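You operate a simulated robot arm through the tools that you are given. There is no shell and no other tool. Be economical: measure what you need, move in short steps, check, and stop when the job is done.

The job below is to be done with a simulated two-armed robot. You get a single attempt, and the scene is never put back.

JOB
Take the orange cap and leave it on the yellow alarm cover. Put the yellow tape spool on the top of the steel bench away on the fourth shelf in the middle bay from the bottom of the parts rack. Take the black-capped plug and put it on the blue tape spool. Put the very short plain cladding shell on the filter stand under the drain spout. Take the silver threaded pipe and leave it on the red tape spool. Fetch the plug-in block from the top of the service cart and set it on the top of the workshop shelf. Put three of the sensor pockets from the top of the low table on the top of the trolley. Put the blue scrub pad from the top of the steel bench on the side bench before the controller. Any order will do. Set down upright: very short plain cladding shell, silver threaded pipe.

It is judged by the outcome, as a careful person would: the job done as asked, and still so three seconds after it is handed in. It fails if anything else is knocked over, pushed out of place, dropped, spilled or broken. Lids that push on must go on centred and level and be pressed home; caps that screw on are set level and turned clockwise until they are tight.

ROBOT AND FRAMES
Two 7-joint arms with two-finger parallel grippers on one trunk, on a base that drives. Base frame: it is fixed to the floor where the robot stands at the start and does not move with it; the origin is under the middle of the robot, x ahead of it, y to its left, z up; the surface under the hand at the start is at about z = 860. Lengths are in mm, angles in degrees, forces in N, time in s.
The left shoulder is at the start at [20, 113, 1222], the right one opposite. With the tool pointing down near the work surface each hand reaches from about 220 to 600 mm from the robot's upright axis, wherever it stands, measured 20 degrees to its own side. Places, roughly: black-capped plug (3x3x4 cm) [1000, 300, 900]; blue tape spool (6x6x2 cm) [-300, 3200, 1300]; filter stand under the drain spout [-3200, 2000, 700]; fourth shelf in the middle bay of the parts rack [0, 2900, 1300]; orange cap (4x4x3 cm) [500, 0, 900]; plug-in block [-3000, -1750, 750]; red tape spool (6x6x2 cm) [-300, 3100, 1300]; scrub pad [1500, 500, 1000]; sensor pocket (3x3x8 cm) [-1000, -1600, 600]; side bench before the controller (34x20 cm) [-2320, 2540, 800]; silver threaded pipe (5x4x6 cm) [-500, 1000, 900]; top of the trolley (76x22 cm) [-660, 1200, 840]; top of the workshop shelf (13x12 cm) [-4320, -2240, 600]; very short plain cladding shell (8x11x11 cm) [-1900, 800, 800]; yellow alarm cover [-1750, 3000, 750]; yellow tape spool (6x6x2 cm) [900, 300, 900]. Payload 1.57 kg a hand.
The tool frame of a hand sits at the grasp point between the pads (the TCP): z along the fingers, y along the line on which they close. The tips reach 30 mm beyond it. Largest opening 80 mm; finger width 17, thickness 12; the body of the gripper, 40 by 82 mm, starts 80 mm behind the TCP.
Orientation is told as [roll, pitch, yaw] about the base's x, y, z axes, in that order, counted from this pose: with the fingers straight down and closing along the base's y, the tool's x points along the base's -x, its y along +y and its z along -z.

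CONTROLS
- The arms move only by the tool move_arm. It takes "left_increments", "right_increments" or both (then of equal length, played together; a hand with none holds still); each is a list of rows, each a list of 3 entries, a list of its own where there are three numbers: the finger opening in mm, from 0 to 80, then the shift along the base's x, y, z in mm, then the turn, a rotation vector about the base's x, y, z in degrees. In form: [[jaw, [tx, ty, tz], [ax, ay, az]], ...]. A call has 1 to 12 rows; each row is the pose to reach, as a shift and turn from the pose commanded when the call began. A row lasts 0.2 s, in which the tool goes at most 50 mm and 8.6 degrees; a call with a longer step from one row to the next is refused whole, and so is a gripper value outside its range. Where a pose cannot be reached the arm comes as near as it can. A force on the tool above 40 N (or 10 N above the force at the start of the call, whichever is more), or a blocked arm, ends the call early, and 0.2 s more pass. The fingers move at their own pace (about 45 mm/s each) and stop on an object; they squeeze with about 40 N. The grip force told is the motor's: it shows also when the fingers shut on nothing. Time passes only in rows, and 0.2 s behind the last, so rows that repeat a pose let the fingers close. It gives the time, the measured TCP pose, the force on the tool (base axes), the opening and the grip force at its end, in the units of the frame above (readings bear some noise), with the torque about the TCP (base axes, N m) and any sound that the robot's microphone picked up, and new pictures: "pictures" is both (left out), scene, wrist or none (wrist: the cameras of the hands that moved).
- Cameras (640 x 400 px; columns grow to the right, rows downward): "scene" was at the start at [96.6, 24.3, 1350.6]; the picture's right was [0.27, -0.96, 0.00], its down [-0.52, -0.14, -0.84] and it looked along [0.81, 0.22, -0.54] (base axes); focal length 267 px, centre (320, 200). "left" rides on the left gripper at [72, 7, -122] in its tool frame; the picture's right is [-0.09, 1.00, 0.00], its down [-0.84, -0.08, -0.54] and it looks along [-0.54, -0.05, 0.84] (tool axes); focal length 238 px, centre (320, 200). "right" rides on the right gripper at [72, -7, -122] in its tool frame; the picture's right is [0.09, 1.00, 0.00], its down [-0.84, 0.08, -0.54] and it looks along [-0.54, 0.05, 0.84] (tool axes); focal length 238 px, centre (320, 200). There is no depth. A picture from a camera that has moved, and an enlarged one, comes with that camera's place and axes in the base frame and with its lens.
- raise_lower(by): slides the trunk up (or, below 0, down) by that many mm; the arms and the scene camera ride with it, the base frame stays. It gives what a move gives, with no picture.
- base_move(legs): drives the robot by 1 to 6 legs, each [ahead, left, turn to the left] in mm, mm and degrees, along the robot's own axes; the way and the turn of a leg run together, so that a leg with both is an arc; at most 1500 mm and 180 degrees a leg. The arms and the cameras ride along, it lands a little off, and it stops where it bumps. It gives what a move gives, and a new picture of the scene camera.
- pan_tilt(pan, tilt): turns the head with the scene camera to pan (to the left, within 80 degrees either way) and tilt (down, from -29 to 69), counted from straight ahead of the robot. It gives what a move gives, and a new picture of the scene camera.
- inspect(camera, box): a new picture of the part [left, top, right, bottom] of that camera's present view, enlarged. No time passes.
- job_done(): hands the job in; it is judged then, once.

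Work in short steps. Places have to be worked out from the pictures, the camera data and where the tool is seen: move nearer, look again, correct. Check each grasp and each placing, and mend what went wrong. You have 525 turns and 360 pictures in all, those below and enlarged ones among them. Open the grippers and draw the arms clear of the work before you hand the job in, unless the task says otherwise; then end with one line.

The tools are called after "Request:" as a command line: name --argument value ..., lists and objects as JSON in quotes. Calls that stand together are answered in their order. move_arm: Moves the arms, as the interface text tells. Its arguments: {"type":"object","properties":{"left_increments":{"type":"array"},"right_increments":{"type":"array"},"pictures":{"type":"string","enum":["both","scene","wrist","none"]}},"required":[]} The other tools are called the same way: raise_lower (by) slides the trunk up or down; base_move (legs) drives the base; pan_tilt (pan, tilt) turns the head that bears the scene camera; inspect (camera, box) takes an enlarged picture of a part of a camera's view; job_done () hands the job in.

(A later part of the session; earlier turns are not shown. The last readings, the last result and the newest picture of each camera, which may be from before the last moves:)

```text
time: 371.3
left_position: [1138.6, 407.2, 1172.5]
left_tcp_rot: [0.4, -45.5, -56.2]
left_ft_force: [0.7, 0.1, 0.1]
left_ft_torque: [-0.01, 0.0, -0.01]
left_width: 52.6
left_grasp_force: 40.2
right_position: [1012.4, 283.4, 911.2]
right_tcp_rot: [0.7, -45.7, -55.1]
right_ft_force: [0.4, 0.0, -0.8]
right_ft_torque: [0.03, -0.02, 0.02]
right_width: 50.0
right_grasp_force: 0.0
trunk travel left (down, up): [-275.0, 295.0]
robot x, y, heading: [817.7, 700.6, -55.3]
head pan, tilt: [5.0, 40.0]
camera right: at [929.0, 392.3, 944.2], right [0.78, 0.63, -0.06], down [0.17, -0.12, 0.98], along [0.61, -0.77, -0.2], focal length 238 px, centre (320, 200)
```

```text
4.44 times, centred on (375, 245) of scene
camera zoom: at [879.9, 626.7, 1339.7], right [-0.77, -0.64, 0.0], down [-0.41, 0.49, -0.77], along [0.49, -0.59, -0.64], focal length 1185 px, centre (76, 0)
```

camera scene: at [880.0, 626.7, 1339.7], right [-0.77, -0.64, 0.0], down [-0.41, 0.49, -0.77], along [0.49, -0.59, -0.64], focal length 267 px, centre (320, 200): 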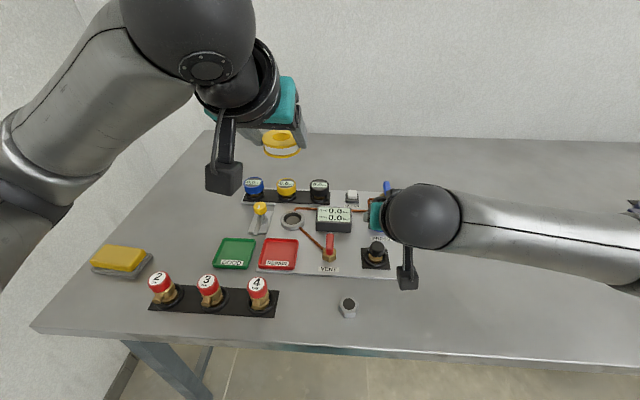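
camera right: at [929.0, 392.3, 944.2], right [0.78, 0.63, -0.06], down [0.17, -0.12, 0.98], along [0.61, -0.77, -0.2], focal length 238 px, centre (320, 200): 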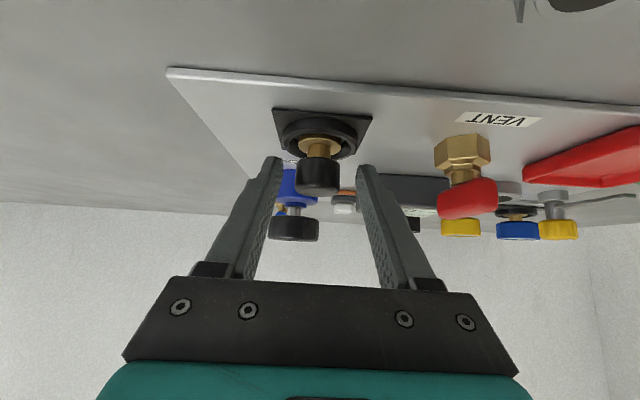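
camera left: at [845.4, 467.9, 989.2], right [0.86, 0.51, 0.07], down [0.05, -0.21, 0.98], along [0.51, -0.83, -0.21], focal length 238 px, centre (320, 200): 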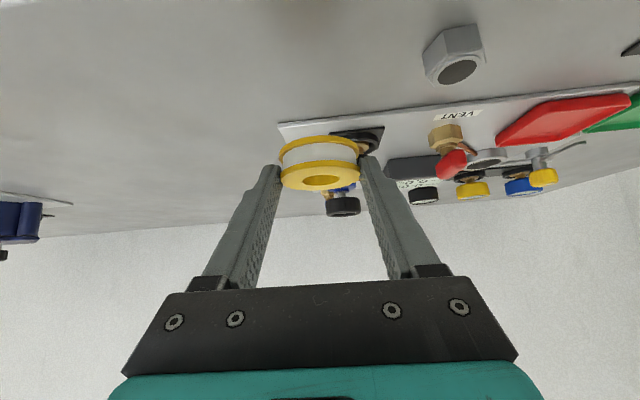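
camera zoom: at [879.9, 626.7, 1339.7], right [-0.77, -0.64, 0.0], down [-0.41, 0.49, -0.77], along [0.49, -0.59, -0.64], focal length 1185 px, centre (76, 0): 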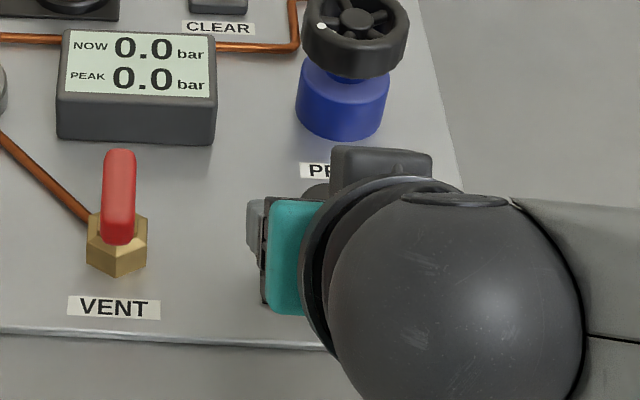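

The cap sits between the pads. I close and pull straight up gently.

Request:
move_arm --right_increments '[[30, [0, 0, 0], [0, 0, 0]], [10, [0, 0, 0], [0, 0, 0]], [10, [0, 0, 0], [0, 0, 0]], [10, [0, 0, 0], [0, 0, 0]], [10, [0, 0, 5], [0, 0, 0]], [10, [0, 0, 12], [0, 0, 0]], [10, [0, 0, 25], [0, 0, 0]], [10, [0, 0, 45], [0, 0, 0]], [10, [0, 0, 70], [0, 0, 0]], [10, [0, 0, 70], [0, 0, 0]]]' --pictures "wrist"

```text
time: 373.5
left_position: [1138.2, 407.4, 1172.6]
left_tcp_rot: [0.4, -45.4, -56.1]
left_ft_force: [0.2, -0.3, -0.3]
left_ft_torque: [0.01, 0.0, 0.0]
left_width: 52.4
left_grasp_force: 40.0
right_position: [1010.9, 283.2, 981.7]
right_tcp_rot: [0.6, -45.7, -55.2]
right_ft_force: [-0.7, 0.0, -1.0]
right_ft_torque: [0.03, 0.05, 0.0]
right_width: 28.1
right_grasp_force: 38.0
trunk travel left (down, up): [-275.0, 295.0]
robot x, y, heading: [822.4, 699.3, -55.2]
head pan, tilt: [5.0, 40.0]
camera right: at [927.9, 393.2, 1015.3], right [0.78, 0.63, -0.06], down [0.17, -0.12, 0.98], along [0.61, -0.77, -0.2], focal length 238 px, centre (320, 200)
```

right: 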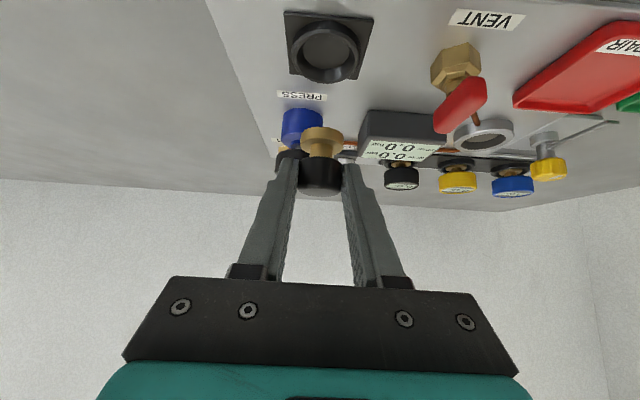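

The plug is out. I raise and retract the right hand, then reverse back down the aisle towards the rack and turn to face it.

Request:
move_arm --right_increments '[[10, [0, 0, 45], [0, 0, 0]], [10, [-10, 14, 85], [0, 0, 0]], [10, [-25, 36, 120], [0, 0, 0]], [10, [-45, 64, 145], [0, 0, 0]], [10, [-55, 78, 170], [0, 0, 0]], [10, [-55, 78, 170], [0, 0, 0]]]' --pictures "none"

Request:
base_move --legs '[[-200, -220, 0], [-1200, 0, 0], [-850, 0, 0], [0, 0, 90]]'

Request:
raise_lower --by 285

Request:
pan_tilt --pan 5 --tilt 28

```text
time: 374.9
left_position: [1137.7, 408.1, 1173.5]
left_tcp_rot: [0.3, -45.4, -56.3]
left_ft_force: [-0.2, 0.3, 0.1]
left_ft_torque: [-0.01, -0.02, -0.01]
left_width: 52.6
left_grasp_force: 40.3
right_position: [963.7, 361.9, 1152.5]
right_tcp_rot: [0.5, -45.6, -55.2]
right_ft_force: [-0.2, 1.4, -1.0]
right_ft_torque: [0.03, 0.02, 0.02]
right_width: 28.1
right_grasp_force: 38.3
right hand out of reach, approached as far as the arm can: row 5, 6
trunk travel left (down, up): [-275.0, 295.0]
robot x, y, heading: [818.1, 696.8, -54.7]
head pan, tilt: [5.0, 40.0]
```

```text
time: 390.6
left_position: [-341.4, 2753.5, 1174.0]
left_tcp_rot: [0.4, -45.5, 33.4]
left_ft_force: [0.4, 0.2, -0.9]
left_ft_torque: [0.02, 0.02, -0.02]
left_width: 52.7
left_grasp_force: 39.7
right_position: [-297.6, 2578.2, 1152.9]
right_tcp_rot: [0.4, -45.4, 34.4]
right_ft_force: [-0.4, 0.0, -0.2]
right_ft_torque: [-0.01, -0.01, -0.02]
right_width: 28.5
right_grasp_force: 38.2
trunk travel left (down, up): [-275.0, 295.0]
robot x, y, heading: [-634.9, 2436.9, 34.3]
head pan, tilt: [5.0, 40.0]
camera scene: at [-560.8, 2497.1, 1339.7], right [0.64, -0.77, 0.0], down [-0.5, -0.41, -0.77], along [0.59, 0.49, -0.64], focal length 267 px, centre (320, 200)
```

scene: 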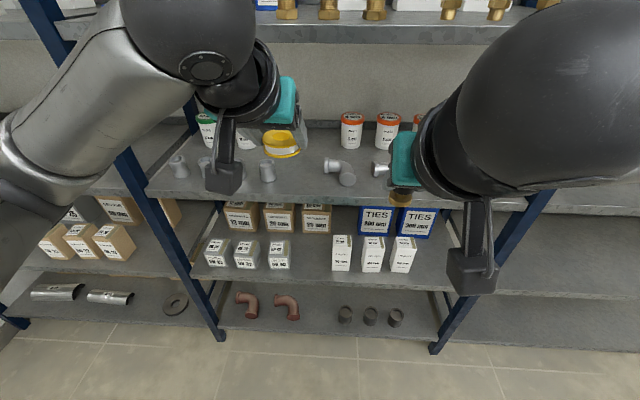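

```text
time: 393.4
left_position: [-341.0, 2752.9, 1457.3]
left_tcp_rot: [0.4, -45.4, 33.2]
left_ft_force: [0.3, -0.9, 0.0]
left_ft_torque: [0.01, 0.0, 0.01]
left_width: 52.5
left_grasp_force: 40.2
right_position: [-296.1, 2578.8, 1437.8]
right_tcp_rot: [0.5, -45.6, 34.4]
right_ft_force: [-0.2, -0.2, 0.4]
right_ft_torque: [-0.04, 0.0, 0.01]
right_width: 28.2
right_grasp_force: 38.8
trunk travel left (down, up): [-560.0, 10.0]
robot x, y, heading: [-636.9, 2430.5, 34.4]
head pan, tilt: [5.0, 40.0]
```

```text
time: 394.2
left_position: [-340.2, 2753.1, 1457.9]
left_tcp_rot: [0.4, -45.4, 33.4]
left_ft_force: [0.3, -0.7, -0.3]
left_ft_torque: [-0.03, 0.0, 0.0]
left_width: 52.3
left_grasp_force: 39.7
right_position: [-297.7, 2578.1, 1438.2]
right_tcp_rot: [0.4, -45.4, 34.4]
right_ft_force: [-0.4, -0.4, -0.8]
right_ft_torque: [0.01, 0.01, 0.0]
right_width: 28.4
right_grasp_force: 38.7
trunk travel left (down, up): [-560.0, 10.0]
robot x, y, heading: [-638.8, 2438.8, 34.7]
head pan, tilt: [5.0, 28.0]
camera scene: at [-556.0, 2501.0, 1643.2], right [0.64, -0.77, 0.0], down [-0.36, -0.3, -0.88], along [0.68, 0.56, -0.47], focal length 267 px, centre (320, 200)
```

scene: 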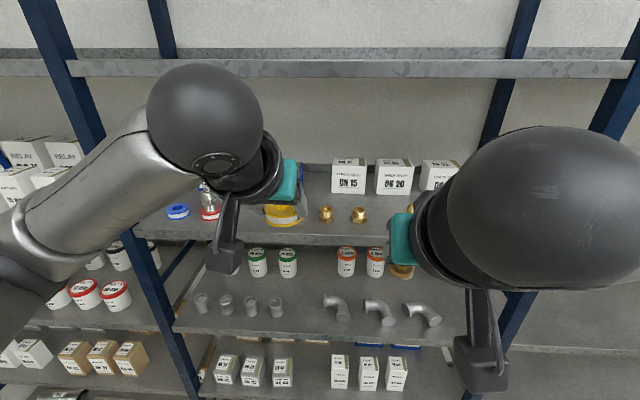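

I shift the base nearer; the yellow spool will go on the free stretch of the fourth shelf between the red spool and the brass fittings, about [-224, 2954].

Request:
base_move --legs '[[100, 70, 0.5]]'

Request:
inspect --camera "left" --box '[0, 0, 640, 400]'

```text
time: 395.4
left_position: [-299.4, 2870.1, 1457.7]
left_tcp_rot: [0.5, -45.4, 33.7]
left_ft_force: [-0.2, -0.3, -0.9]
left_ft_torque: [0.01, 0.02, 0.02]
left_width: 52.5
left_grasp_force: 40.0
right_position: [-253.5, 2694.2, 1437.5]
right_tcp_rot: [0.6, -45.6, 34.8]
right_ft_force: [0.2, -0.6, -0.7]
right_ft_torque: [0.02, 0.02, -0.02]
right_width: 28.2
right_grasp_force: 38.0
trunk travel left (down, up): [-560.0, 10.0]
robot x, y, heading: [-592.5, 2555.7, 34.8]
head pan, tilt: [5.0, 28.0]
camera scene: at [-512.8, 2616.3, 1643.3], right [0.64, -0.77, 0.0], down [-0.36, -0.3, -0.88], along [0.68, 0.57, -0.47], focal length 267 px, centre (320, 200)
```

scene: 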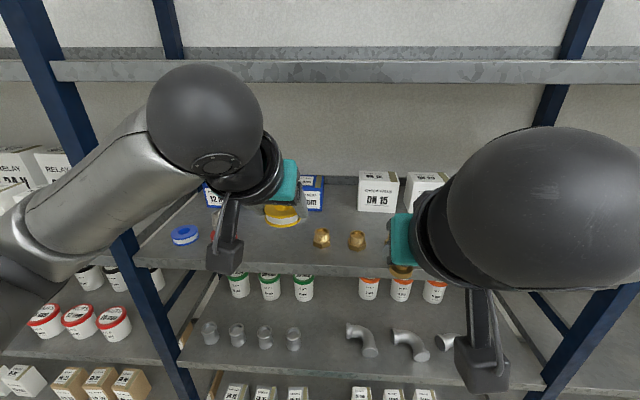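

```text
1.00 times, centred on (320, 200) of left (not enlarged: the box is as wide or as high as the picture)
camera zoom: at [-417.2, 2798.9, 1493.0], right [-0.5, 0.86, 0.07], down [0.21, 0.04, 0.98], along [0.84, 0.51, -0.21], focal length 238 px, centre (320, 200)
```

zoom: 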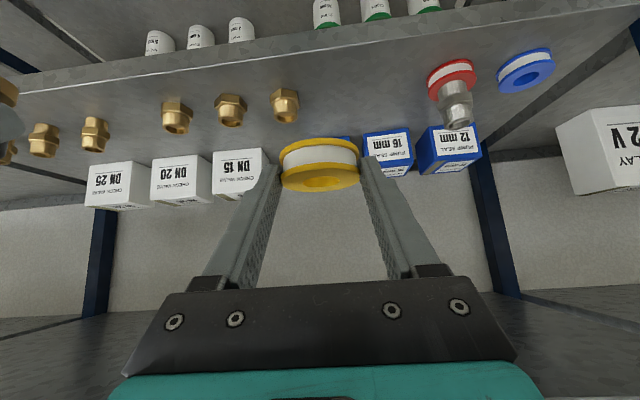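

I set the target to about [-183, 2983] on the shelf, in line with the red spool. I move in while lowering, ending about 35 mm above the shelf.

Request:
move_arm --left_increments '[[30, [0, 0, -40], [0, 0, 0]], [30, [20, 20, -65], [0, 0, 0]], [30, [45, 45, -80], [0, 0, 0]], [30, [70, 70, -95], [0, 0, 0]], [30, [90, 91, -108], [0, 0, 0]], [30, [103, 104, -112], [0, 0, 0]], [30, [103, 104, -112], [0, 0, 0]]]' --pictures "both"

```text
time: 397.0
left_position: [-196.6, 2974.3, 1344.8]
left_tcp_rot: [0.4, -45.3, 33.7]
left_ft_force: [0.5, 0.1, 0.3]
left_ft_torque: [0.01, 0.01, 0.01]
left_width: 52.3
left_grasp_force: 39.7
right_position: [-254.2, 2695.4, 1438.0]
right_tcp_rot: [0.5, -45.7, 34.7]
right_ft_force: [-0.3, 0.0, -0.3]
right_ft_torque: [-0.01, 0.02, 0.04]
right_width: 28.3
right_grasp_force: 38.6
trunk travel left (down, up): [-560.0, 10.0]
robot x, y, heading: [-591.0, 2554.2, 35.1]
head pan, tilt: [5.0, 28.0]
camera scene: at [-513.1, 2616.2, 1643.3], right [0.64, -0.77, 0.0], down [-0.36, -0.3, -0.88], along [0.68, 0.57, -0.47], focal length 267 px, centre (320, 200)
camera left: at [-314.0, 2903.3, 1380.2], right [-0.5, 0.86, 0.07], down [0.21, 0.04, 0.98], along [0.84, 0.51, -0.21], focal length 238 px, centre (320, 200)
```

scene: 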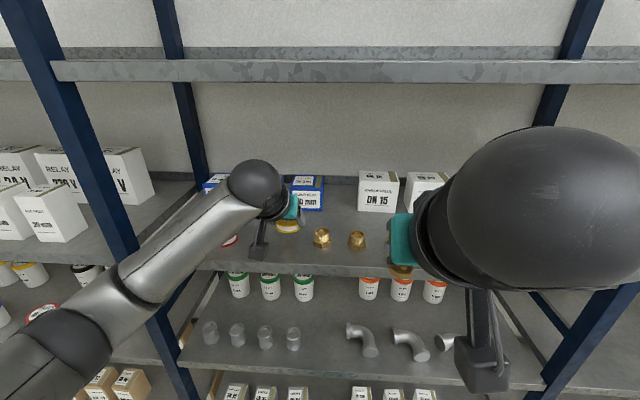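
left: 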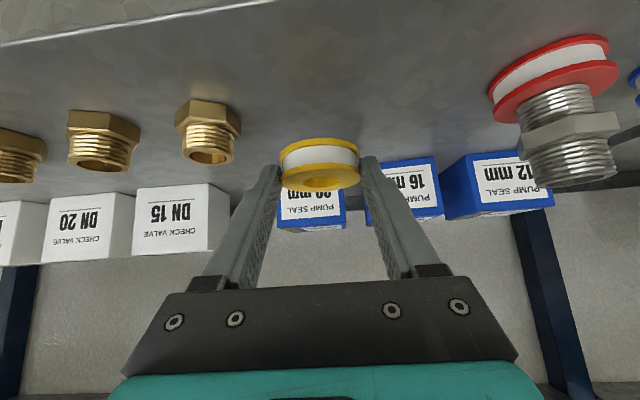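

I shift 15 mm away from the brass fitting and lower to contact.

Request:
move_arm --left_increments '[[30, [-5, 7, 0], [0, 0, 0]], [30, [-9, 13, -5], [0, 0, 0]], [30, [-9, 13, -12], [0, 0, 0]], [30, [-9, 13, -18], [0, 0, 0]], [30, [-9, 13, -23], [0, 0, 0]], [30, [-9, 13, -26], [0, 0, 0]], [30, [-9, 13, -29], [0, 0, 0]], [30, [-9, 13, -32], [0, 0, 0]], [30, [-9, 13, -34], [0, 0, 0]], [30, [-9, 13, -36], [0, 0, 0]]]' --pictures "wrist"

```text
time: 399.2
left_position: [-206.2, 2986.4, 1311.8]
left_tcp_rot: [0.4, -45.5, 33.7]
left_ft_force: [-0.4, -0.2, 3.5]
left_ft_torque: [-0.06, -0.01, 0.01]
left_width: 52.3
left_grasp_force: 40.3
right_position: [-254.0, 2694.8, 1438.4]
right_tcp_rot: [0.5, -45.6, 34.8]
right_ft_force: [-0.1, 0.2, -1.0]
right_ft_torque: [-0.01, 0.01, 0.0]
right_width: 28.3
right_grasp_force: 38.5
trunk travel left (down, up): [-560.0, 10.0]
robot x, y, heading: [-591.6, 2552.4, 34.8]
head pan, tilt: [5.0, 28.0]
camera left: at [-323.6, 2915.6, 1345.9], right [-0.5, 0.86, 0.07], down [0.21, 0.04, 0.98], along [0.84, 0.51, -0.2], focal length 238 px, centre (320, 200)
```

left: 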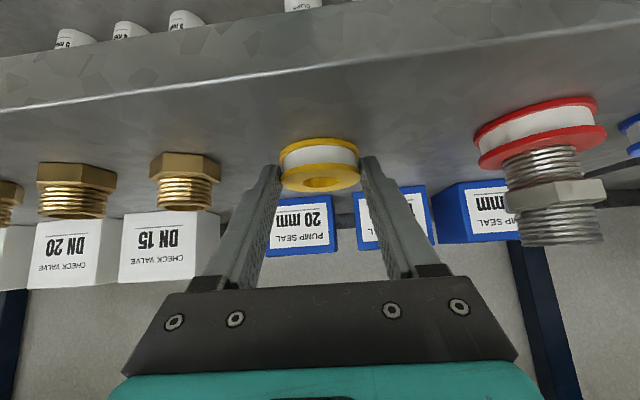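

Light contact with the shelf. I press 1 mm more, open, and withdraw along the hand axis.

Request:
move_arm --left_increments '[[30, [0, 0, -1], [0, 0, 0]], [60, [0, 0, -1], [0, 0, 0]], [68, [0, 0, 0], [0, 0, 0]], [68, [0, 0, 0], [0, 0, 0]], [68, [-8, -6, 10], [0, 0, 0]], [68, [-25, -17, 30], [0, 0, 0]], [68, [-50, -34, 60], [0, 0, 0]], [68, [-80, -54, 85], [0, 0, 0]], [68, [-110, -74, 110], [0, 0, 0]], [68, [-140, -94, 125], [0, 0, 0]], [68, [-140, -94, 125], [0, 0, 0]]]' --pictures "both"

```text
time: 401.6
left_position: [-345.2, 2893.0, 1434.8]
left_tcp_rot: [0.6, -45.4, 33.8]
left_ft_force: [0.7, -0.2, -1.1]
left_ft_torque: [-0.01, 0.01, 0.02]
left_width: 68.1
left_grasp_force: 0.0
right_position: [-253.9, 2694.9, 1438.1]
right_tcp_rot: [0.6, -45.4, 34.8]
right_ft_force: [-0.5, -0.5, -1.1]
right_ft_torque: [-0.02, -0.03, -0.03]
right_width: 28.2
right_grasp_force: 38.4
trunk travel left (down, up): [-560.0, 10.0]
robot x, y, heading: [-589.9, 2554.6, 34.8]
head pan, tilt: [5.0, 28.0]
camera scene: at [-512.1, 2616.7, 1643.1], right [0.64, -0.77, 0.0], down [-0.36, -0.3, -0.88], along [0.68, 0.57, -0.47], focal length 267 px, centre (320, 200)
camera left: at [-462.7, 2821.7, 1470.1], right [-0.5, 0.86, 0.07], down [0.21, 0.04, 0.98], along [0.84, 0.51, -0.21], focal length 238 px, centre (320, 200)
```

scene: 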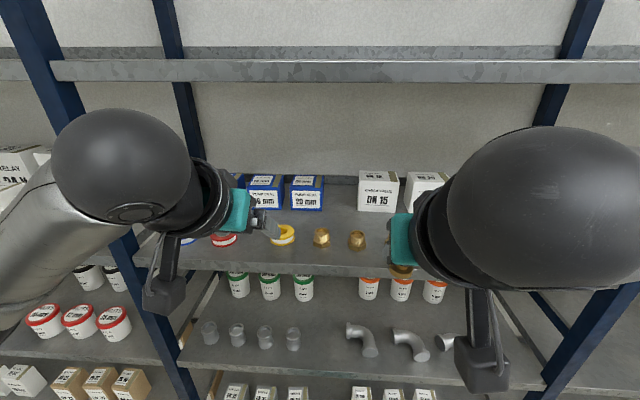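
left: 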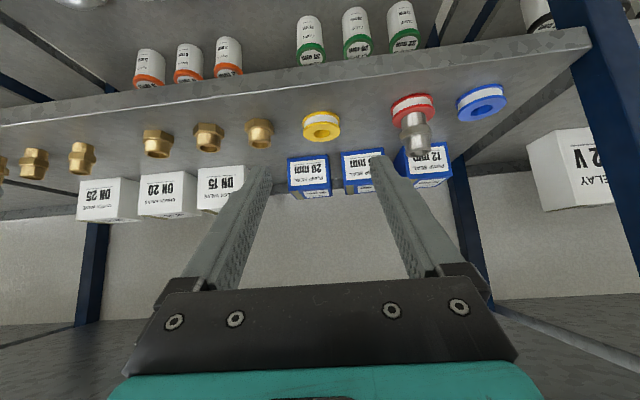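

The yellow spool lies flat in place. Next the plug: I move the base left so the right hand can come at the blue spool from its right side, away from the post.

Request:
move_arm --left_increments '[[40, [-30, -20, 0], [0, 0, 0]], [40, [-60, -40, 10], [0, 0, 0]], [40, [-90, -60, 20], [0, 0, 0]], [40, [-90, -60, 20], [0, 0, 0]]]' --pictures "none"

Request:
base_move --legs '[[0, 360, 0]]'

Request:
inspect --camera "right" --box '[0, 0, 640, 400]'

```text
time: 402.6
left_position: [-381.4, 2848.4, 1499.6]
left_tcp_rot: [0.5, -45.2, 33.6]
left_ft_force: [0.8, -0.2, 1.1]
left_ft_torque: [0.0, 0.02, -0.02]
left_width: 39.9
left_grasp_force: 0.0
left hand out of reach, approached as far as the arm can: row 1, 2, 3, 4
right_position: [-254.9, 2696.0, 1437.9]
right_tcp_rot: [0.5, -45.5, 34.8]
right_ft_force: [0.5, 0.0, -0.9]
right_ft_torque: [-0.01, 0.01, 0.03]
right_width: 28.3
right_grasp_force: 37.8
trunk travel left (down, up): [-560.0, 10.0]
robot x, y, heading: [-592.4, 2547.6, 35.0]
head pan, tilt: [5.0, 28.0]
```

```text
time: 404.9
left_position: [-584.2, 3141.0, 1498.6]
left_tcp_rot: [0.4, -45.4, 33.5]
left_ft_force: [-0.6, 0.6, 0.2]
left_ft_torque: [0.02, 0.04, -0.01]
left_width: 40.2
left_grasp_force: 0.1
right_position: [-458.0, 2987.1, 1437.2]
right_tcp_rot: [0.5, -45.5, 34.7]
right_ft_force: [-0.4, 0.5, -0.7]
right_ft_torque: [-0.01, 0.05, 0.0]
right_width: 28.2
right_grasp_force: 38.3
trunk travel left (down, up): [-560.0, 10.0]
robot x, y, heading: [-794.3, 2841.8, 35.2]
head pan, tilt: [5.0, 28.0]
camera scene: at [-716.8, 2909.3, 1643.2], right [0.64, -0.77, 0.0], down [-0.36, -0.3, -0.88], along [0.68, 0.56, -0.47], focal length 267 px, centre (320, 200)
```

scene: 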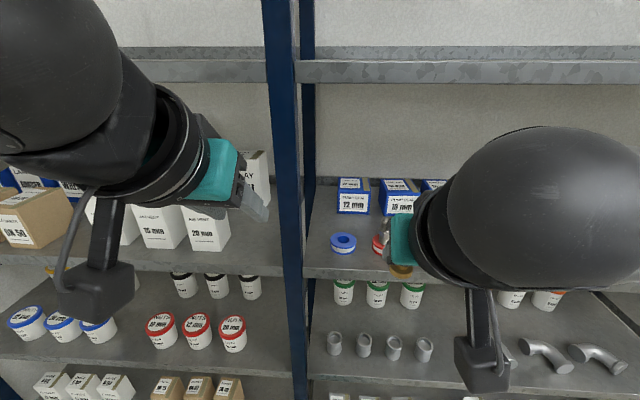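

```text
1.00 times, centred on (320, 200) of right (not enlarged: the box is as wide or as high as the picture)
camera zoom: at [-564.9, 2903.5, 1471.3], right [-0.63, 0.78, -0.06], down [0.12, 0.17, 0.98], along [0.77, 0.6, -0.2], focal length 238 px, centre (320, 200)
```

zoom: 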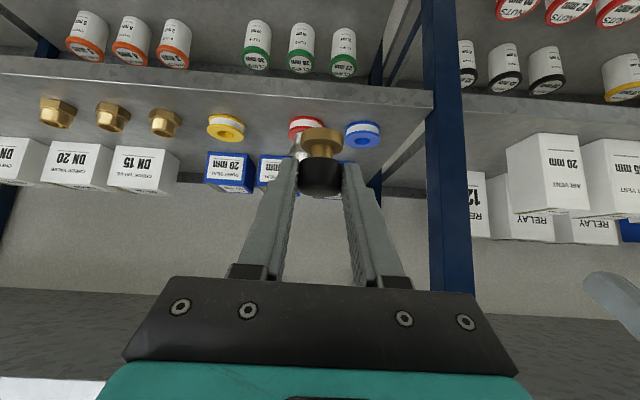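

The blue spool's centre is [-336, 3159]. I advance 60 mm, yaw the hand 18° to the left and bring the plug above the spool.

Request:
base_move --legs '[[60, 0, 0]]'

Request:
move_arm --right_increments '[[10, [-2, 18, 0], [0, 0, 6]], [10, [-4, 36, 0], [0, 0, 12]], [10, [-5, 55, 0], [0, 0, 18]], [10, [-5, 55, 0], [0, 0, 18]]]' --pictures "wrist"

```text
time: 405.9
left_position: [-534.1, 3175.8, 1498.7]
left_tcp_rot: [0.4, -45.3, 33.6]
left_ft_force: [0.5, 0.1, -0.1]
left_ft_torque: [0.02, 0.04, -0.01]
left_width: 40.0
left_grasp_force: 0.0
right_position: [-407.5, 3021.3, 1436.8]
right_tcp_rot: [0.5, -45.5, 34.7]
right_ft_force: [1.0, 0.0, -2.5]
right_ft_torque: [-0.01, 0.02, 0.04]
right_width: 28.0
right_grasp_force: 38.8
trunk travel left (down, up): [-560.0, 10.0]
robot x, y, heading: [-744.9, 2876.7, 34.7]
head pan, tilt: [5.0, 28.0]
camera scene: at [-666.9, 2943.6, 1643.2], right [0.64, -0.77, 0.0], down [-0.36, -0.3, -0.88], along [0.68, 0.56, -0.47], focal length 267 px, centre (320, 200)
```

scene: 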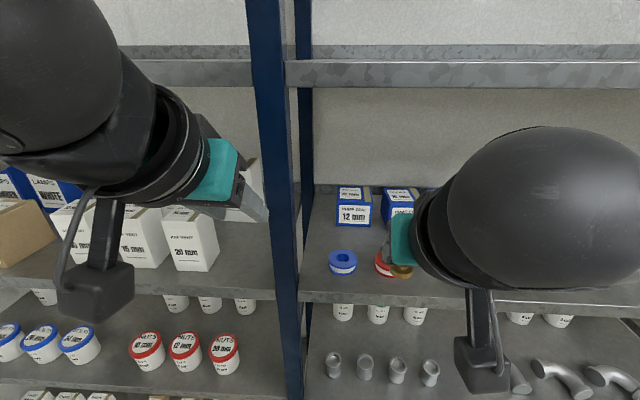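

```text
time: 406.9
left_position: [-534.9, 3174.1, 1498.4]
left_tcp_rot: [0.5, -45.4, 33.5]
left_ft_force: [0.1, -1.0, -0.8]
left_ft_torque: [-0.01, 0.02, 0.01]
left_width: 39.9
left_grasp_force: 0.0
right_position: [-416.2, 3076.2, 1437.3]
right_tcp_rot: [0.5, -45.5, 52.8]
right_ft_force: [-0.2, -0.4, -0.3]
right_ft_torque: [0.0, -0.01, -0.04]
right_width: 28.4
right_grasp_force: 38.7
trunk travel left (down, up): [-560.0, 10.0]
robot x, y, heading: [-746.8, 2876.2, 34.8]
head pan, tilt: [5.0, 28.0]
camera right: at [-490.6, 2962.2, 1470.4], right [-0.84, 0.55, -0.06], down [0.06, 0.2, 0.98], along [0.55, 0.81, -0.2], focal length 238 px, centre (320, 200)
```

right: 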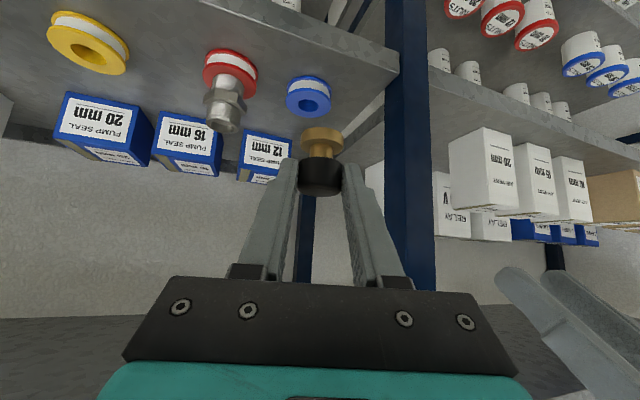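

Clear view: blue spool centre at about [-333, 3160]. I move in to 35 mm above it.

Request:
move_arm --right_increments '[[10, [20, 19, -10], [0, 0, 0]], [10, [40, 39, -25], [0, 0, 0]], [10, [60, 58, -45], [0, 0, 0]], [10, [76, 74, -62], [0, 0, 0]], [10, [76, 74, -62], [0, 0, 0]]]' --pictures "both"

Request:
inspect --camera "right" --box '[250, 30, 390, 210]'

Request:
inspect --camera "scene" --box '[290, 200, 420, 290]'

```text
time: 408.1
left_position: [-537.5, 3173.4, 1499.3]
left_tcp_rot: [0.4, -45.4, 33.5]
left_ft_force: [-0.5, -0.6, -0.1]
left_ft_torque: [-0.04, -0.01, 0.02]
left_width: 40.1
left_grasp_force: 0.0
right_position: [-338.1, 3149.8, 1374.2]
right_tcp_rot: [0.5, -45.6, 52.8]
right_ft_force: [0.9, -0.5, -1.3]
right_ft_torque: [0.04, 0.01, 0.01]
right_width: 28.0
right_grasp_force: 38.2
trunk travel left (down, up): [-560.0, 10.0]
robot x, y, heading: [-747.1, 2876.0, 34.8]
head pan, tilt: [5.0, 28.0]
camera scene: at [-668.4, 2942.2, 1643.3], right [0.64, -0.77, 0.0], down [-0.36, -0.3, -0.88], along [0.68, 0.56, -0.47], focal length 267 px, centre (320, 200)
camera right: at [-413.2, 3035.6, 1408.4], right [-0.84, 0.55, -0.06], down [0.06, 0.2, 0.98], along [0.55, 0.81, -0.2], focal length 238 px, centre (320, 200)
```

scene: 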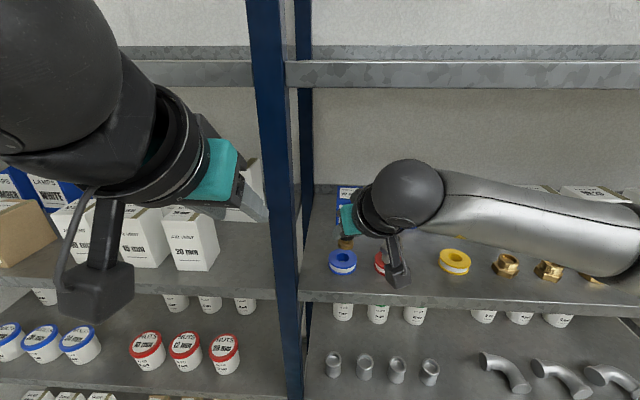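
right: 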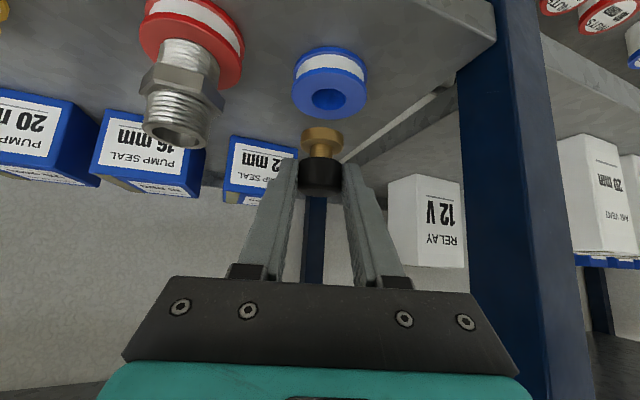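

```text
2.22 times, centred on (320, 120) of right
camera zoom: at [-413.2, 3035.6, 1408.4], right [-0.84, 0.55, -0.06], down [0.06, 0.2, 0.98], along [0.55, 0.81, -0.2], focal length 530 px, centre (320, 378)
```

zoom: 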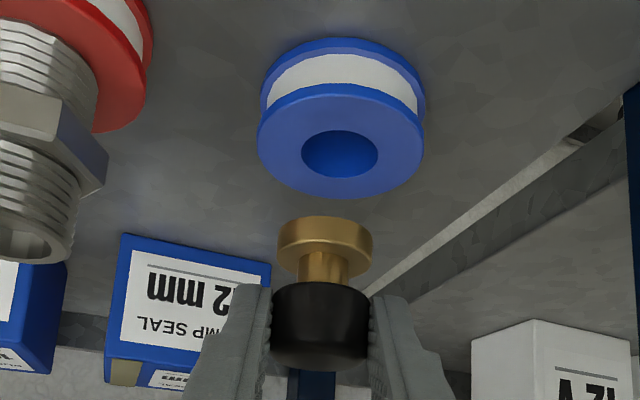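

```text
4.44 times, centred on (355, 245) of scene
camera zoom: at [-668.4, 2942.2, 1643.3], right [0.64, -0.77, 0.0], down [-0.36, -0.3, -0.88], along [0.68, 0.56, -0.47], focal length 1185 px, centre (164, 0)
```

zoom: 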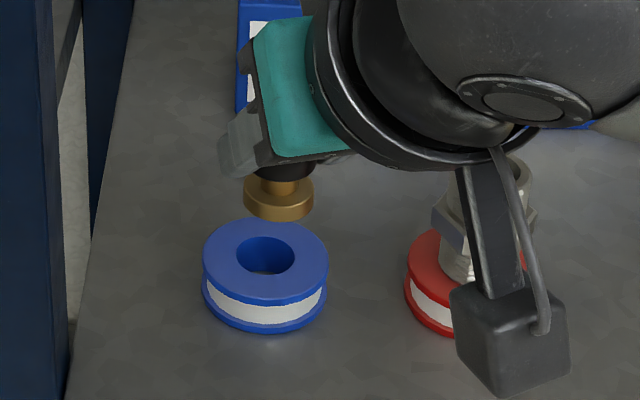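

The plug's foot is at [-325, 3164], 31 mm above the spool centred at [-328, 3165]. I correct by 3 mm and lower to near contact.

Request:
move_arm --right_increments '[[10, [-3, 1, -8], [0, 0, 0]], [10, [-3, 1, -16], [0, 0, 0]], [10, [-3, 1, -23], [0, 0, 0]], [10, [-3, 1, -26], [0, 0, 0]], [10, [-3, 1, -26], [0, 0, 0]]]' --pictures "none"

Request:
inspect --camera "right" --box '[250, 30, 390, 210]'

Request:
inspect --camera "scene" --box '[290, 200, 420, 290]'

```text
time: 409.3
left_position: [-535.8, 3173.6, 1498.1]
left_tcp_rot: [0.4, -45.4, 33.6]
left_ft_force: [-0.1, -0.1, -0.2]
left_ft_torque: [0.02, -0.01, -0.02]
left_width: 39.8
left_grasp_force: 0.0
right_position: [-340.1, 3150.6, 1349.6]
right_tcp_rot: [0.5, -45.5, 52.7]
right_ft_force: [0.0, 1.2, -0.6]
right_ft_torque: [-0.02, 0.0, 0.02]
right_width: 28.4
right_grasp_force: 38.4
trunk travel left (down, up): [-560.0, 10.0]
robot x, y, heading: [-747.6, 2879.3, 34.9]
head pan, tilt: [5.0, 28.0]
```

```text
2.22 times, centred on (320, 120) of right
camera zoom: at [-415.8, 3037.3, 1383.4], right [-0.83, 0.55, -0.06], down [0.06, 0.2, 0.98], along [0.55, 0.81, -0.2], focal length 530 px, centre (320, 378)
```

zoom: 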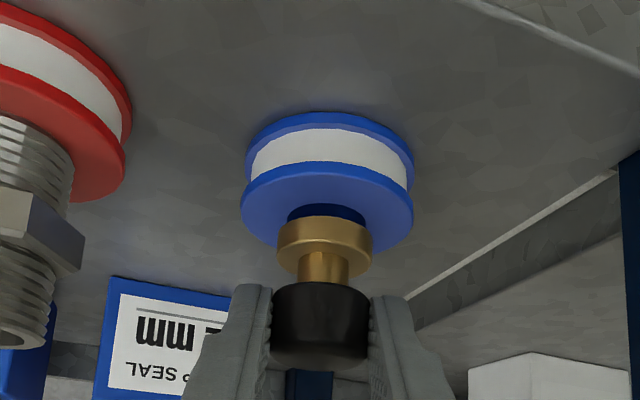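

```text
4.44 times, centred on (355, 245) of scene
camera zoom: at [-668.1, 2942.7, 1643.2], right [0.64, -0.77, 0.0], down [-0.36, -0.3, -0.88], along [0.68, 0.56, -0.47], focal length 1185 px, centre (164, 0)
```

zoom: 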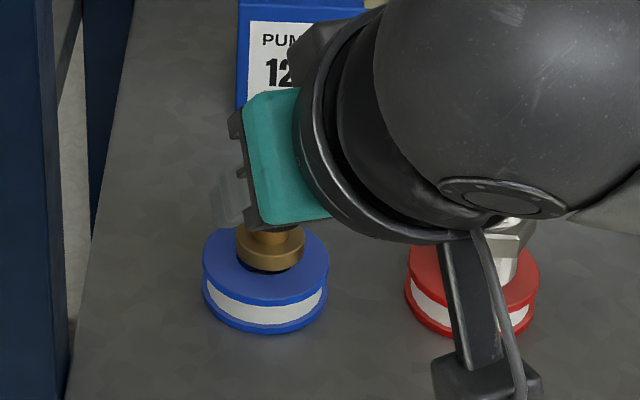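

Well aligned, about 7 mm to go. I lower to contact.

Request:
move_arm --right_increments '[[10, [0, 1, -2], [0, 0, 0]], [10, [0, 1, -4], [0, 0, 0]], [10, [0, 1, -6], [0, 0, 0]], [10, [0, 1, -7], [0, 0, 0]], [10, [0, 1, -8], [0, 0, 0]], [10, [0, 1, -9], [0, 0, 0]], [10, [0, 1, -9], [0, 0, 0]]]' --pictures "none"

Request:
inspect --camera "scene" --box '[290, 200, 420, 290]'

```text
time: 410.9
left_position: [-536.4, 3173.9, 1499.5]
left_tcp_rot: [0.4, -45.5, 33.5]
left_ft_force: [-0.2, -0.3, 0.0]
left_ft_torque: [0.0, 0.02, 0.0]
left_width: 40.0
left_grasp_force: 0.0
right_position: [-340.5, 3151.8, 1343.1]
right_tcp_rot: [0.5, -45.9, 52.6]
right_ft_force: [-0.3, -0.3, 5.5]
right_ft_torque: [0.07, -0.04, 0.02]
right_width: 28.3
right_grasp_force: 38.7
trunk travel left (down, up): [-560.0, 10.0]
robot x, y, heading: [-746.7, 2878.7, 34.9]
head pan, tilt: [5.0, 28.0]
```

```text
4.44 times, centred on (355, 245) of scene
camera zoom: at [-668.6, 2942.4, 1643.3], right [0.64, -0.77, 0.0], down [-0.36, -0.3, -0.88], along [0.68, 0.56, -0.47], focal length 1185 px, centre (164, 0)
```

zoom: 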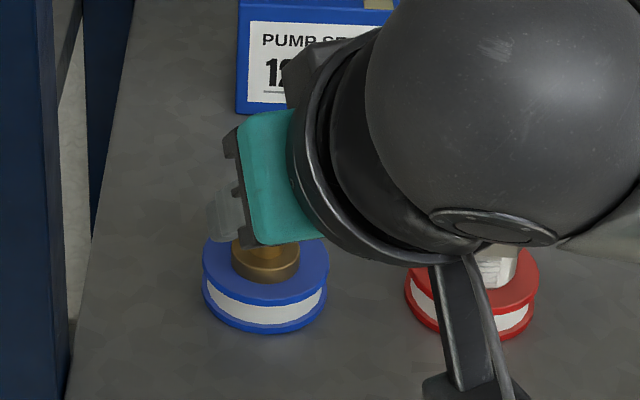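

Contact made, centred. I open and withdraw along the hand's axis.

Request:
move_arm --right_increments '[[34, [0, 0, 0], [0, 0, 0]], [42, [0, 0, 0], [0, 0, 0]], [44, [0, 0, 0], [0, 0, 0]], [44, [-6, -8, 10], [0, 0, 0]], [44, [-17, -23, 28], [0, 0, 0]], [44, [-34, -46, 54], [0, 0, 0]], [44, [-56, -72, 80], [0, 0, 0]], [44, [-78, -100, 100], [0, 0, 0]], [44, [-78, -100, 100], [0, 0, 0]]]' --pictures "both"

```text
time: 412.9
left_position: [-536.9, 3174.5, 1498.7]
left_tcp_rot: [0.4, -45.3, 33.6]
left_ft_force: [-0.4, 0.3, 0.7]
left_ft_torque: [-0.03, -0.02, 0.03]
left_width: 39.9
left_grasp_force: 0.1
right_position: [-419.1, 3049.8, 1441.5]
right_tcp_rot: [0.6, -45.5, 52.6]
right_ft_force: [-0.5, 0.7, 0.5]
right_ft_torque: [-0.01, 0.02, -0.03]
right_width: 44.0
right_grasp_force: 0.0
trunk travel left (down, up): [-560.0, 10.0]
robot x, y, heading: [-746.7, 2880.3, 34.9]
head pan, tilt: [5.0, 28.0]
camera scene: at [-667.7, 2943.3, 1643.2], right [0.64, -0.77, 0.0], down [-0.36, -0.3, -0.88], along [0.68, 0.56, -0.47], focal length 267 px, centre (320, 200)
camera right: at [-494.4, 2936.1, 1474.7], right [-0.83, 0.55, -0.06], down [0.06, 0.2, 0.98], along [0.55, 0.81, -0.2], focal length 238 px, centre (320, 200)
```

scene: 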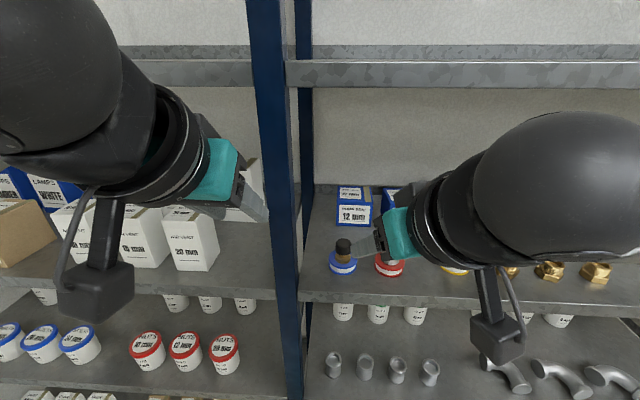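
right: 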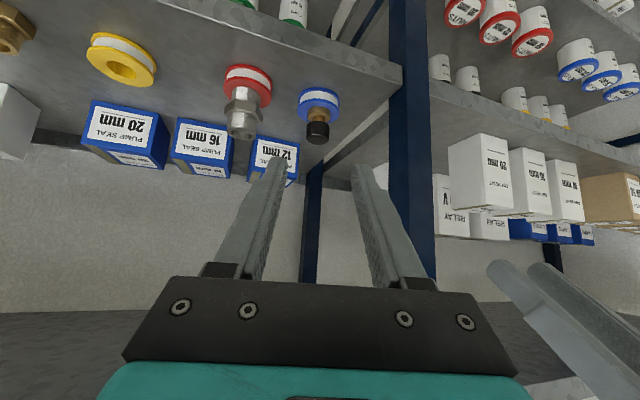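

The plug stands on the blue spool beside the pipe on the red one. I back off, lower the trunk and set both hands vertical again for the last sensor pocket.

Request:
base_move --legs '[[-280, 0, 0]]'

Request:
raise_lower --by -285

Request:
move_arm --left_increments '[[40, [0, 0, 0], [-4.1, 6.2, 0]], [40, [0, 0, 0], [-8.3, 12.5, 0]], [40, [0, 0, 0], [-12.4, 18.7, 0]], [40, [0, 0, 0], [-16.6, 25, 0]], [40, [0, 0, 0], [-20.7, 31.2, 0]], [40, [0, 0, 0], [-24.9, 37.5, 0]], [40, [0, 0, 0], [-24.9, 37.5, 0]]]' --right_increments '[[44, [0, 0, 0], [-5.9, 4.5, 0]], [44, [0, 0, 0], [-11.9, 9.1, 0]], [44, [0, 0, 0], [-17.8, 13.6, 0]], [44, [0, 0, 0], [-23.8, 18.2, 0]], [44, [0, 0, 0], [-29.7, 22.7, 0]], [44, [0, 0, 0], [-35.7, 27.3, 0]], [44, [0, 0, 0], [-35.7, 27.3, 0]]]' --pictures "none"

```text
time: 414.8
left_position: [-758.8, 3022.6, 1499.0]
left_tcp_rot: [0.4, -45.3, 34.0]
left_ft_force: [-0.1, -0.8, 0.5]
left_ft_torque: [-0.03, -0.02, 0.02]
left_width: 39.7
left_grasp_force: 0.0
right_position: [-639.8, 2897.9, 1442.1]
right_tcp_rot: [0.4, -45.6, 53.1]
right_ft_force: [-0.8, 1.0, -0.7]
right_ft_torque: [0.06, 0.0, -0.01]
right_width: 44.1
right_grasp_force: 0.0
trunk travel left (down, up): [-560.0, 10.0]
robot x, y, heading: [-968.8, 2722.4, 35.1]
head pan, tilt: [5.0, 28.0]
camera scene: at [-889.1, 2789.0, 1643.3], right [0.65, -0.76, 0.0], down [-0.36, -0.3, -0.88], along [0.67, 0.57, -0.47], focal length 267 px, centre (320, 200)
```

scene: 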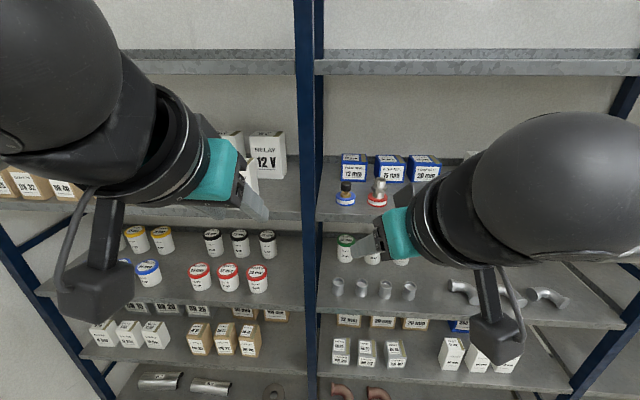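

```text
time: 417.7
left_position: [-758.5, 3021.2, 1214.3]
left_tcp_rot: [0.3, -45.3, 34.0]
left_ft_force: [0.2, -0.2, -0.3]
left_ft_torque: [0.0, -0.03, -0.02]
left_width: 40.3
left_grasp_force: 0.0
right_position: [-640.3, 2898.0, 1155.7]
right_tcp_rot: [0.5, -45.6, 53.2]
right_ft_force: [0.5, 0.1, 0.9]
right_ft_torque: [0.01, 0.01, -0.01]
right_width: 43.9
right_grasp_force: 0.2
trunk travel left (down, up): [-275.0, 295.0]
robot x, y, heading: [-965.7, 2722.2, 35.2]
head pan, tilt: [5.0, 28.0]
```

```text
time: 419.3
left_position: [-759.0, 3022.0, 1213.4]
left_tcp_rot: [0.7, -0.2, 34.0]
left_ft_force: [0.6, -0.5, -1.0]
left_ft_torque: [-0.01, 0.01, -0.01]
left_width: 40.2
left_grasp_force: 0.1
right_position: [-640.7, 2898.1, 1155.1]
right_tcp_rot: [0.9, -0.5, 52.9]
right_ft_force: [0.1, -0.7, 0.1]
right_ft_torque: [0.01, 0.03, 0.0]
right_width: 43.7
right_grasp_force: 0.0
trunk travel left (down, up): [-275.0, 295.0]
robot x, y, heading: [-969.1, 2721.1, 35.1]
head pan, tilt: [5.0, 28.0]
```

I now drive sideways down the aisle and reverse along the open floor to the low table.

Request:
base_move --legs '[[0, -1400, 0], [0, -1330, 0], [-1500, 0, 0], [-1480, 0, 0]]'

```text
time: 446.8
left_position: [-1662.7, -974.1, 1213.5]
left_tcp_rot: [0.7, -0.2, 33.4]
left_ft_force: [0.1, 0.0, -0.1]
left_ft_torque: [-0.01, -0.03, 0.02]
left_width: 40.0
left_grasp_force: 0.1
right_position: [-1545.4, -1098.4, 1156.0]
right_tcp_rot: [0.9, -0.6, 52.5]
right_ft_force: [0.5, 0.0, 0.0]
right_ft_torque: [-0.03, 0.03, -0.01]
right_width: 44.0
right_grasp_force: 0.2
trunk travel left (down, up): [-275.0, 295.0]
robot x, y, heading: [-1874.0, -1272.9, 34.5]
head pan, tilt: [5.0, 28.0]
camera scene: at [-1794.7, -1205.5, 1358.3], right [0.64, -0.77, 0.0], down [-0.36, -0.3, -0.88], along [0.68, 0.56, -0.47], focal length 267 px, centre (320, 200)
```

scene: 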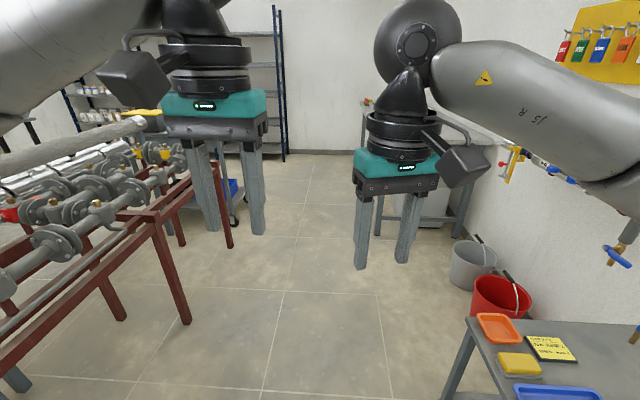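

Back near the low table. I move right beside it and lower the trunk.

Request:
base_move --legs '[[0, -750, 0], [60, 0, 0]]'

Request:
raise_lower --by -230

Request:
pan_tilt --pan 0 --tilt 42

Request:
inspect --camera "right" --box '[0, 0, 640, 400]'

```text
time: 451.4
left_position: [-1182.6, -1562.2, 1213.6]
left_tcp_rot: [0.7, -0.3, 33.3]
left_ft_force: [-0.6, 0.6, 0.5]
left_ft_torque: [-0.04, 0.0, 0.0]
left_width: 40.0
left_grasp_force: 0.2
right_position: [-1067.7, -1687.0, 1154.5]
right_tcp_rot: [0.9, -0.6, 52.4]
right_ft_force: [-0.3, -0.7, 0.2]
right_ft_torque: [-0.01, 0.03, -0.02]
right_width: 44.1
right_grasp_force: 0.1
trunk travel left (down, up): [-275.0, 295.0]
robot x, y, heading: [-1394.9, -1858.3, 34.6]
head pan, tilt: [5.0, 28.0]
camera scene: at [-1315.7, -1792.7, 1358.1], right [0.64, -0.77, 0.0], down [-0.36, -0.3, -0.88], along [0.68, 0.56, -0.47], focal length 267 px, centre (320, 200)
```

scene: 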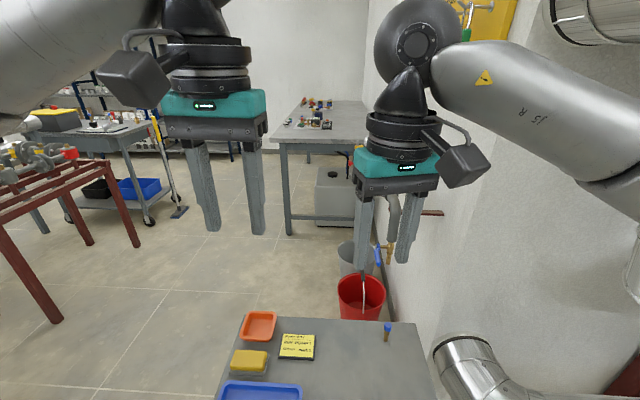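

```text
time: 453.9
left_position: [-1184.6, -1561.2, 984.0]
left_tcp_rot: [0.7, -0.3, 33.3]
left_ft_force: [-0.7, -0.3, 0.5]
left_ft_torque: [0.02, 0.02, 0.01]
left_width: 40.1
left_grasp_force: 0.1
right_position: [-1068.0, -1686.9, 926.7]
right_tcp_rot: [0.9, -0.6, 52.3]
right_ft_force: [-0.1, 0.2, 0.5]
right_ft_torque: [-0.01, -0.02, 0.02]
right_width: 44.2
right_grasp_force: 0.0
trunk travel left (down, up): [-45.0, 525.0]
robot x, y, heading: [-1396.8, -1859.6, 34.5]
head pan, tilt: [5.0, 28.0]
```

```text
time: 454.6
left_position: [-1184.0, -1560.5, 984.2]
left_tcp_rot: [0.7, -0.3, 33.3]
left_ft_force: [0.1, 0.0, 0.5]
left_ft_torque: [-0.02, -0.04, 0.01]
left_width: 39.7
left_grasp_force: 0.0
right_position: [-1067.4, -1686.9, 925.9]
right_tcp_rot: [0.9, -0.7, 52.4]
right_ft_force: [0.5, 0.2, -0.2]
right_ft_torque: [0.03, -0.04, 0.01]
right_width: 43.8
right_grasp_force: 0.1
trunk travel left (down, up): [-45.0, 525.0]
robot x, y, heading: [-1396.0, -1859.4, 34.8]
head pan, tilt: [0.0, 42.0]
camera scene: at [-1318.1, -1804.0, 1106.8], right [0.57, -0.82, 0.0], down [-0.55, -0.38, -0.74], along [0.61, 0.42, -0.67], focal length 267 px, centre (320, 200)
```

scene: 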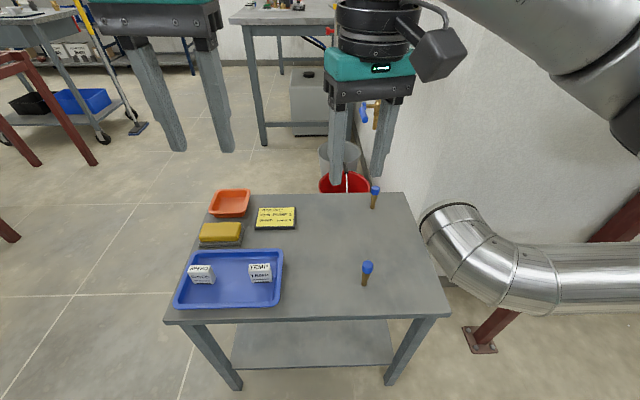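

```text
1.00 times, centred on (320, 200) of right (not enlarged: the box is as wide or as high as the picture)
camera zoom: at [-1103.7, -1749.9, 1046.8], right [-0.85, 0.53, 0.01], down [0.45, 0.7, 0.55], along [0.29, 0.47, -0.83], focal length 238 px, centre (320, 200)
```

zoom: 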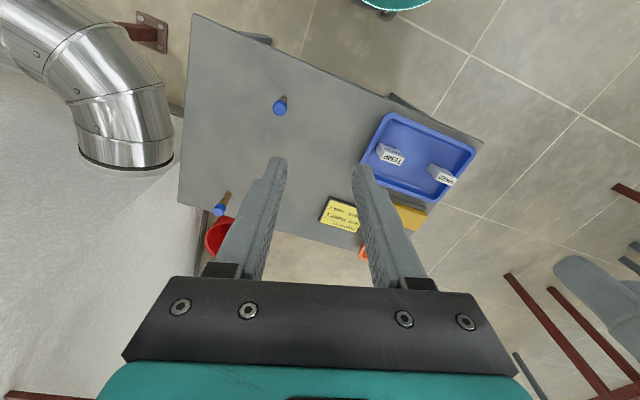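

The near remaining pocket is at [-1005, -1706]. I bring the right hand over it, down to just above.

Request:
move_arm --right_increments '[[50, [20, -7, -10], [0, 0, -6]], [50, [42, -14, -40], [0, 0, -12]], [50, [62, -20, -80], [0, 0, -18]], [50, [62, -20, -125], [0, 0, -18]], [50, [62, -20, -170], [0, 0, -18]], [50, [62, -20, -215], [0, 0, -18]], [50, [62, -20, -226], [0, 0, -18]], [50, [62, -20, -226], [0, 0, -18]]]' --pictures "wrist"

```text
time: 456.4
left_position: [-1184.2, -1561.9, 983.4]
left_tcp_rot: [0.8, -0.3, 33.3]
left_ft_force: [-0.3, -0.4, 0.7]
left_ft_torque: [-0.04, -0.02, 0.02]
left_width: 39.8
left_grasp_force: 0.1
right_position: [-1005.9, -1708.8, 701.0]
right_tcp_rot: [0.8, -0.5, 34.4]
right_ft_force: [-0.3, 0.6, 0.3]
right_ft_torque: [0.01, -0.03, -0.01]
right_width: 49.8
right_grasp_force: 0.0
trunk travel left (down, up): [-45.0, 525.0]
robot x, y, heading: [-1394.8, -1854.1, 34.9]
head pan, tilt: [0.0, 42.0]
camera right: at [-1060.3, -1755.8, 820.8], right [-0.64, 0.77, 0.01], down [0.65, 0.53, 0.55], along [0.42, 0.36, -0.83], focal length 238 px, centre (320, 200)
```

right: 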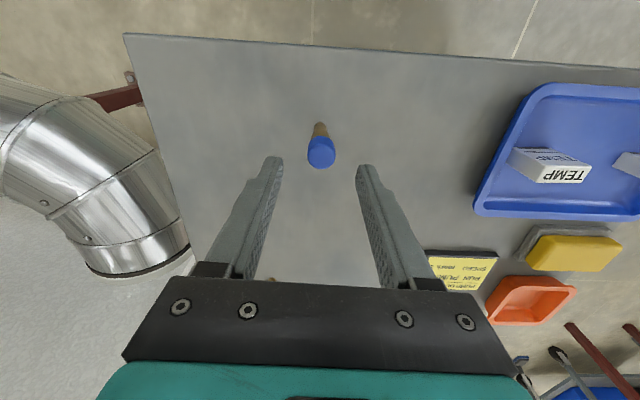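

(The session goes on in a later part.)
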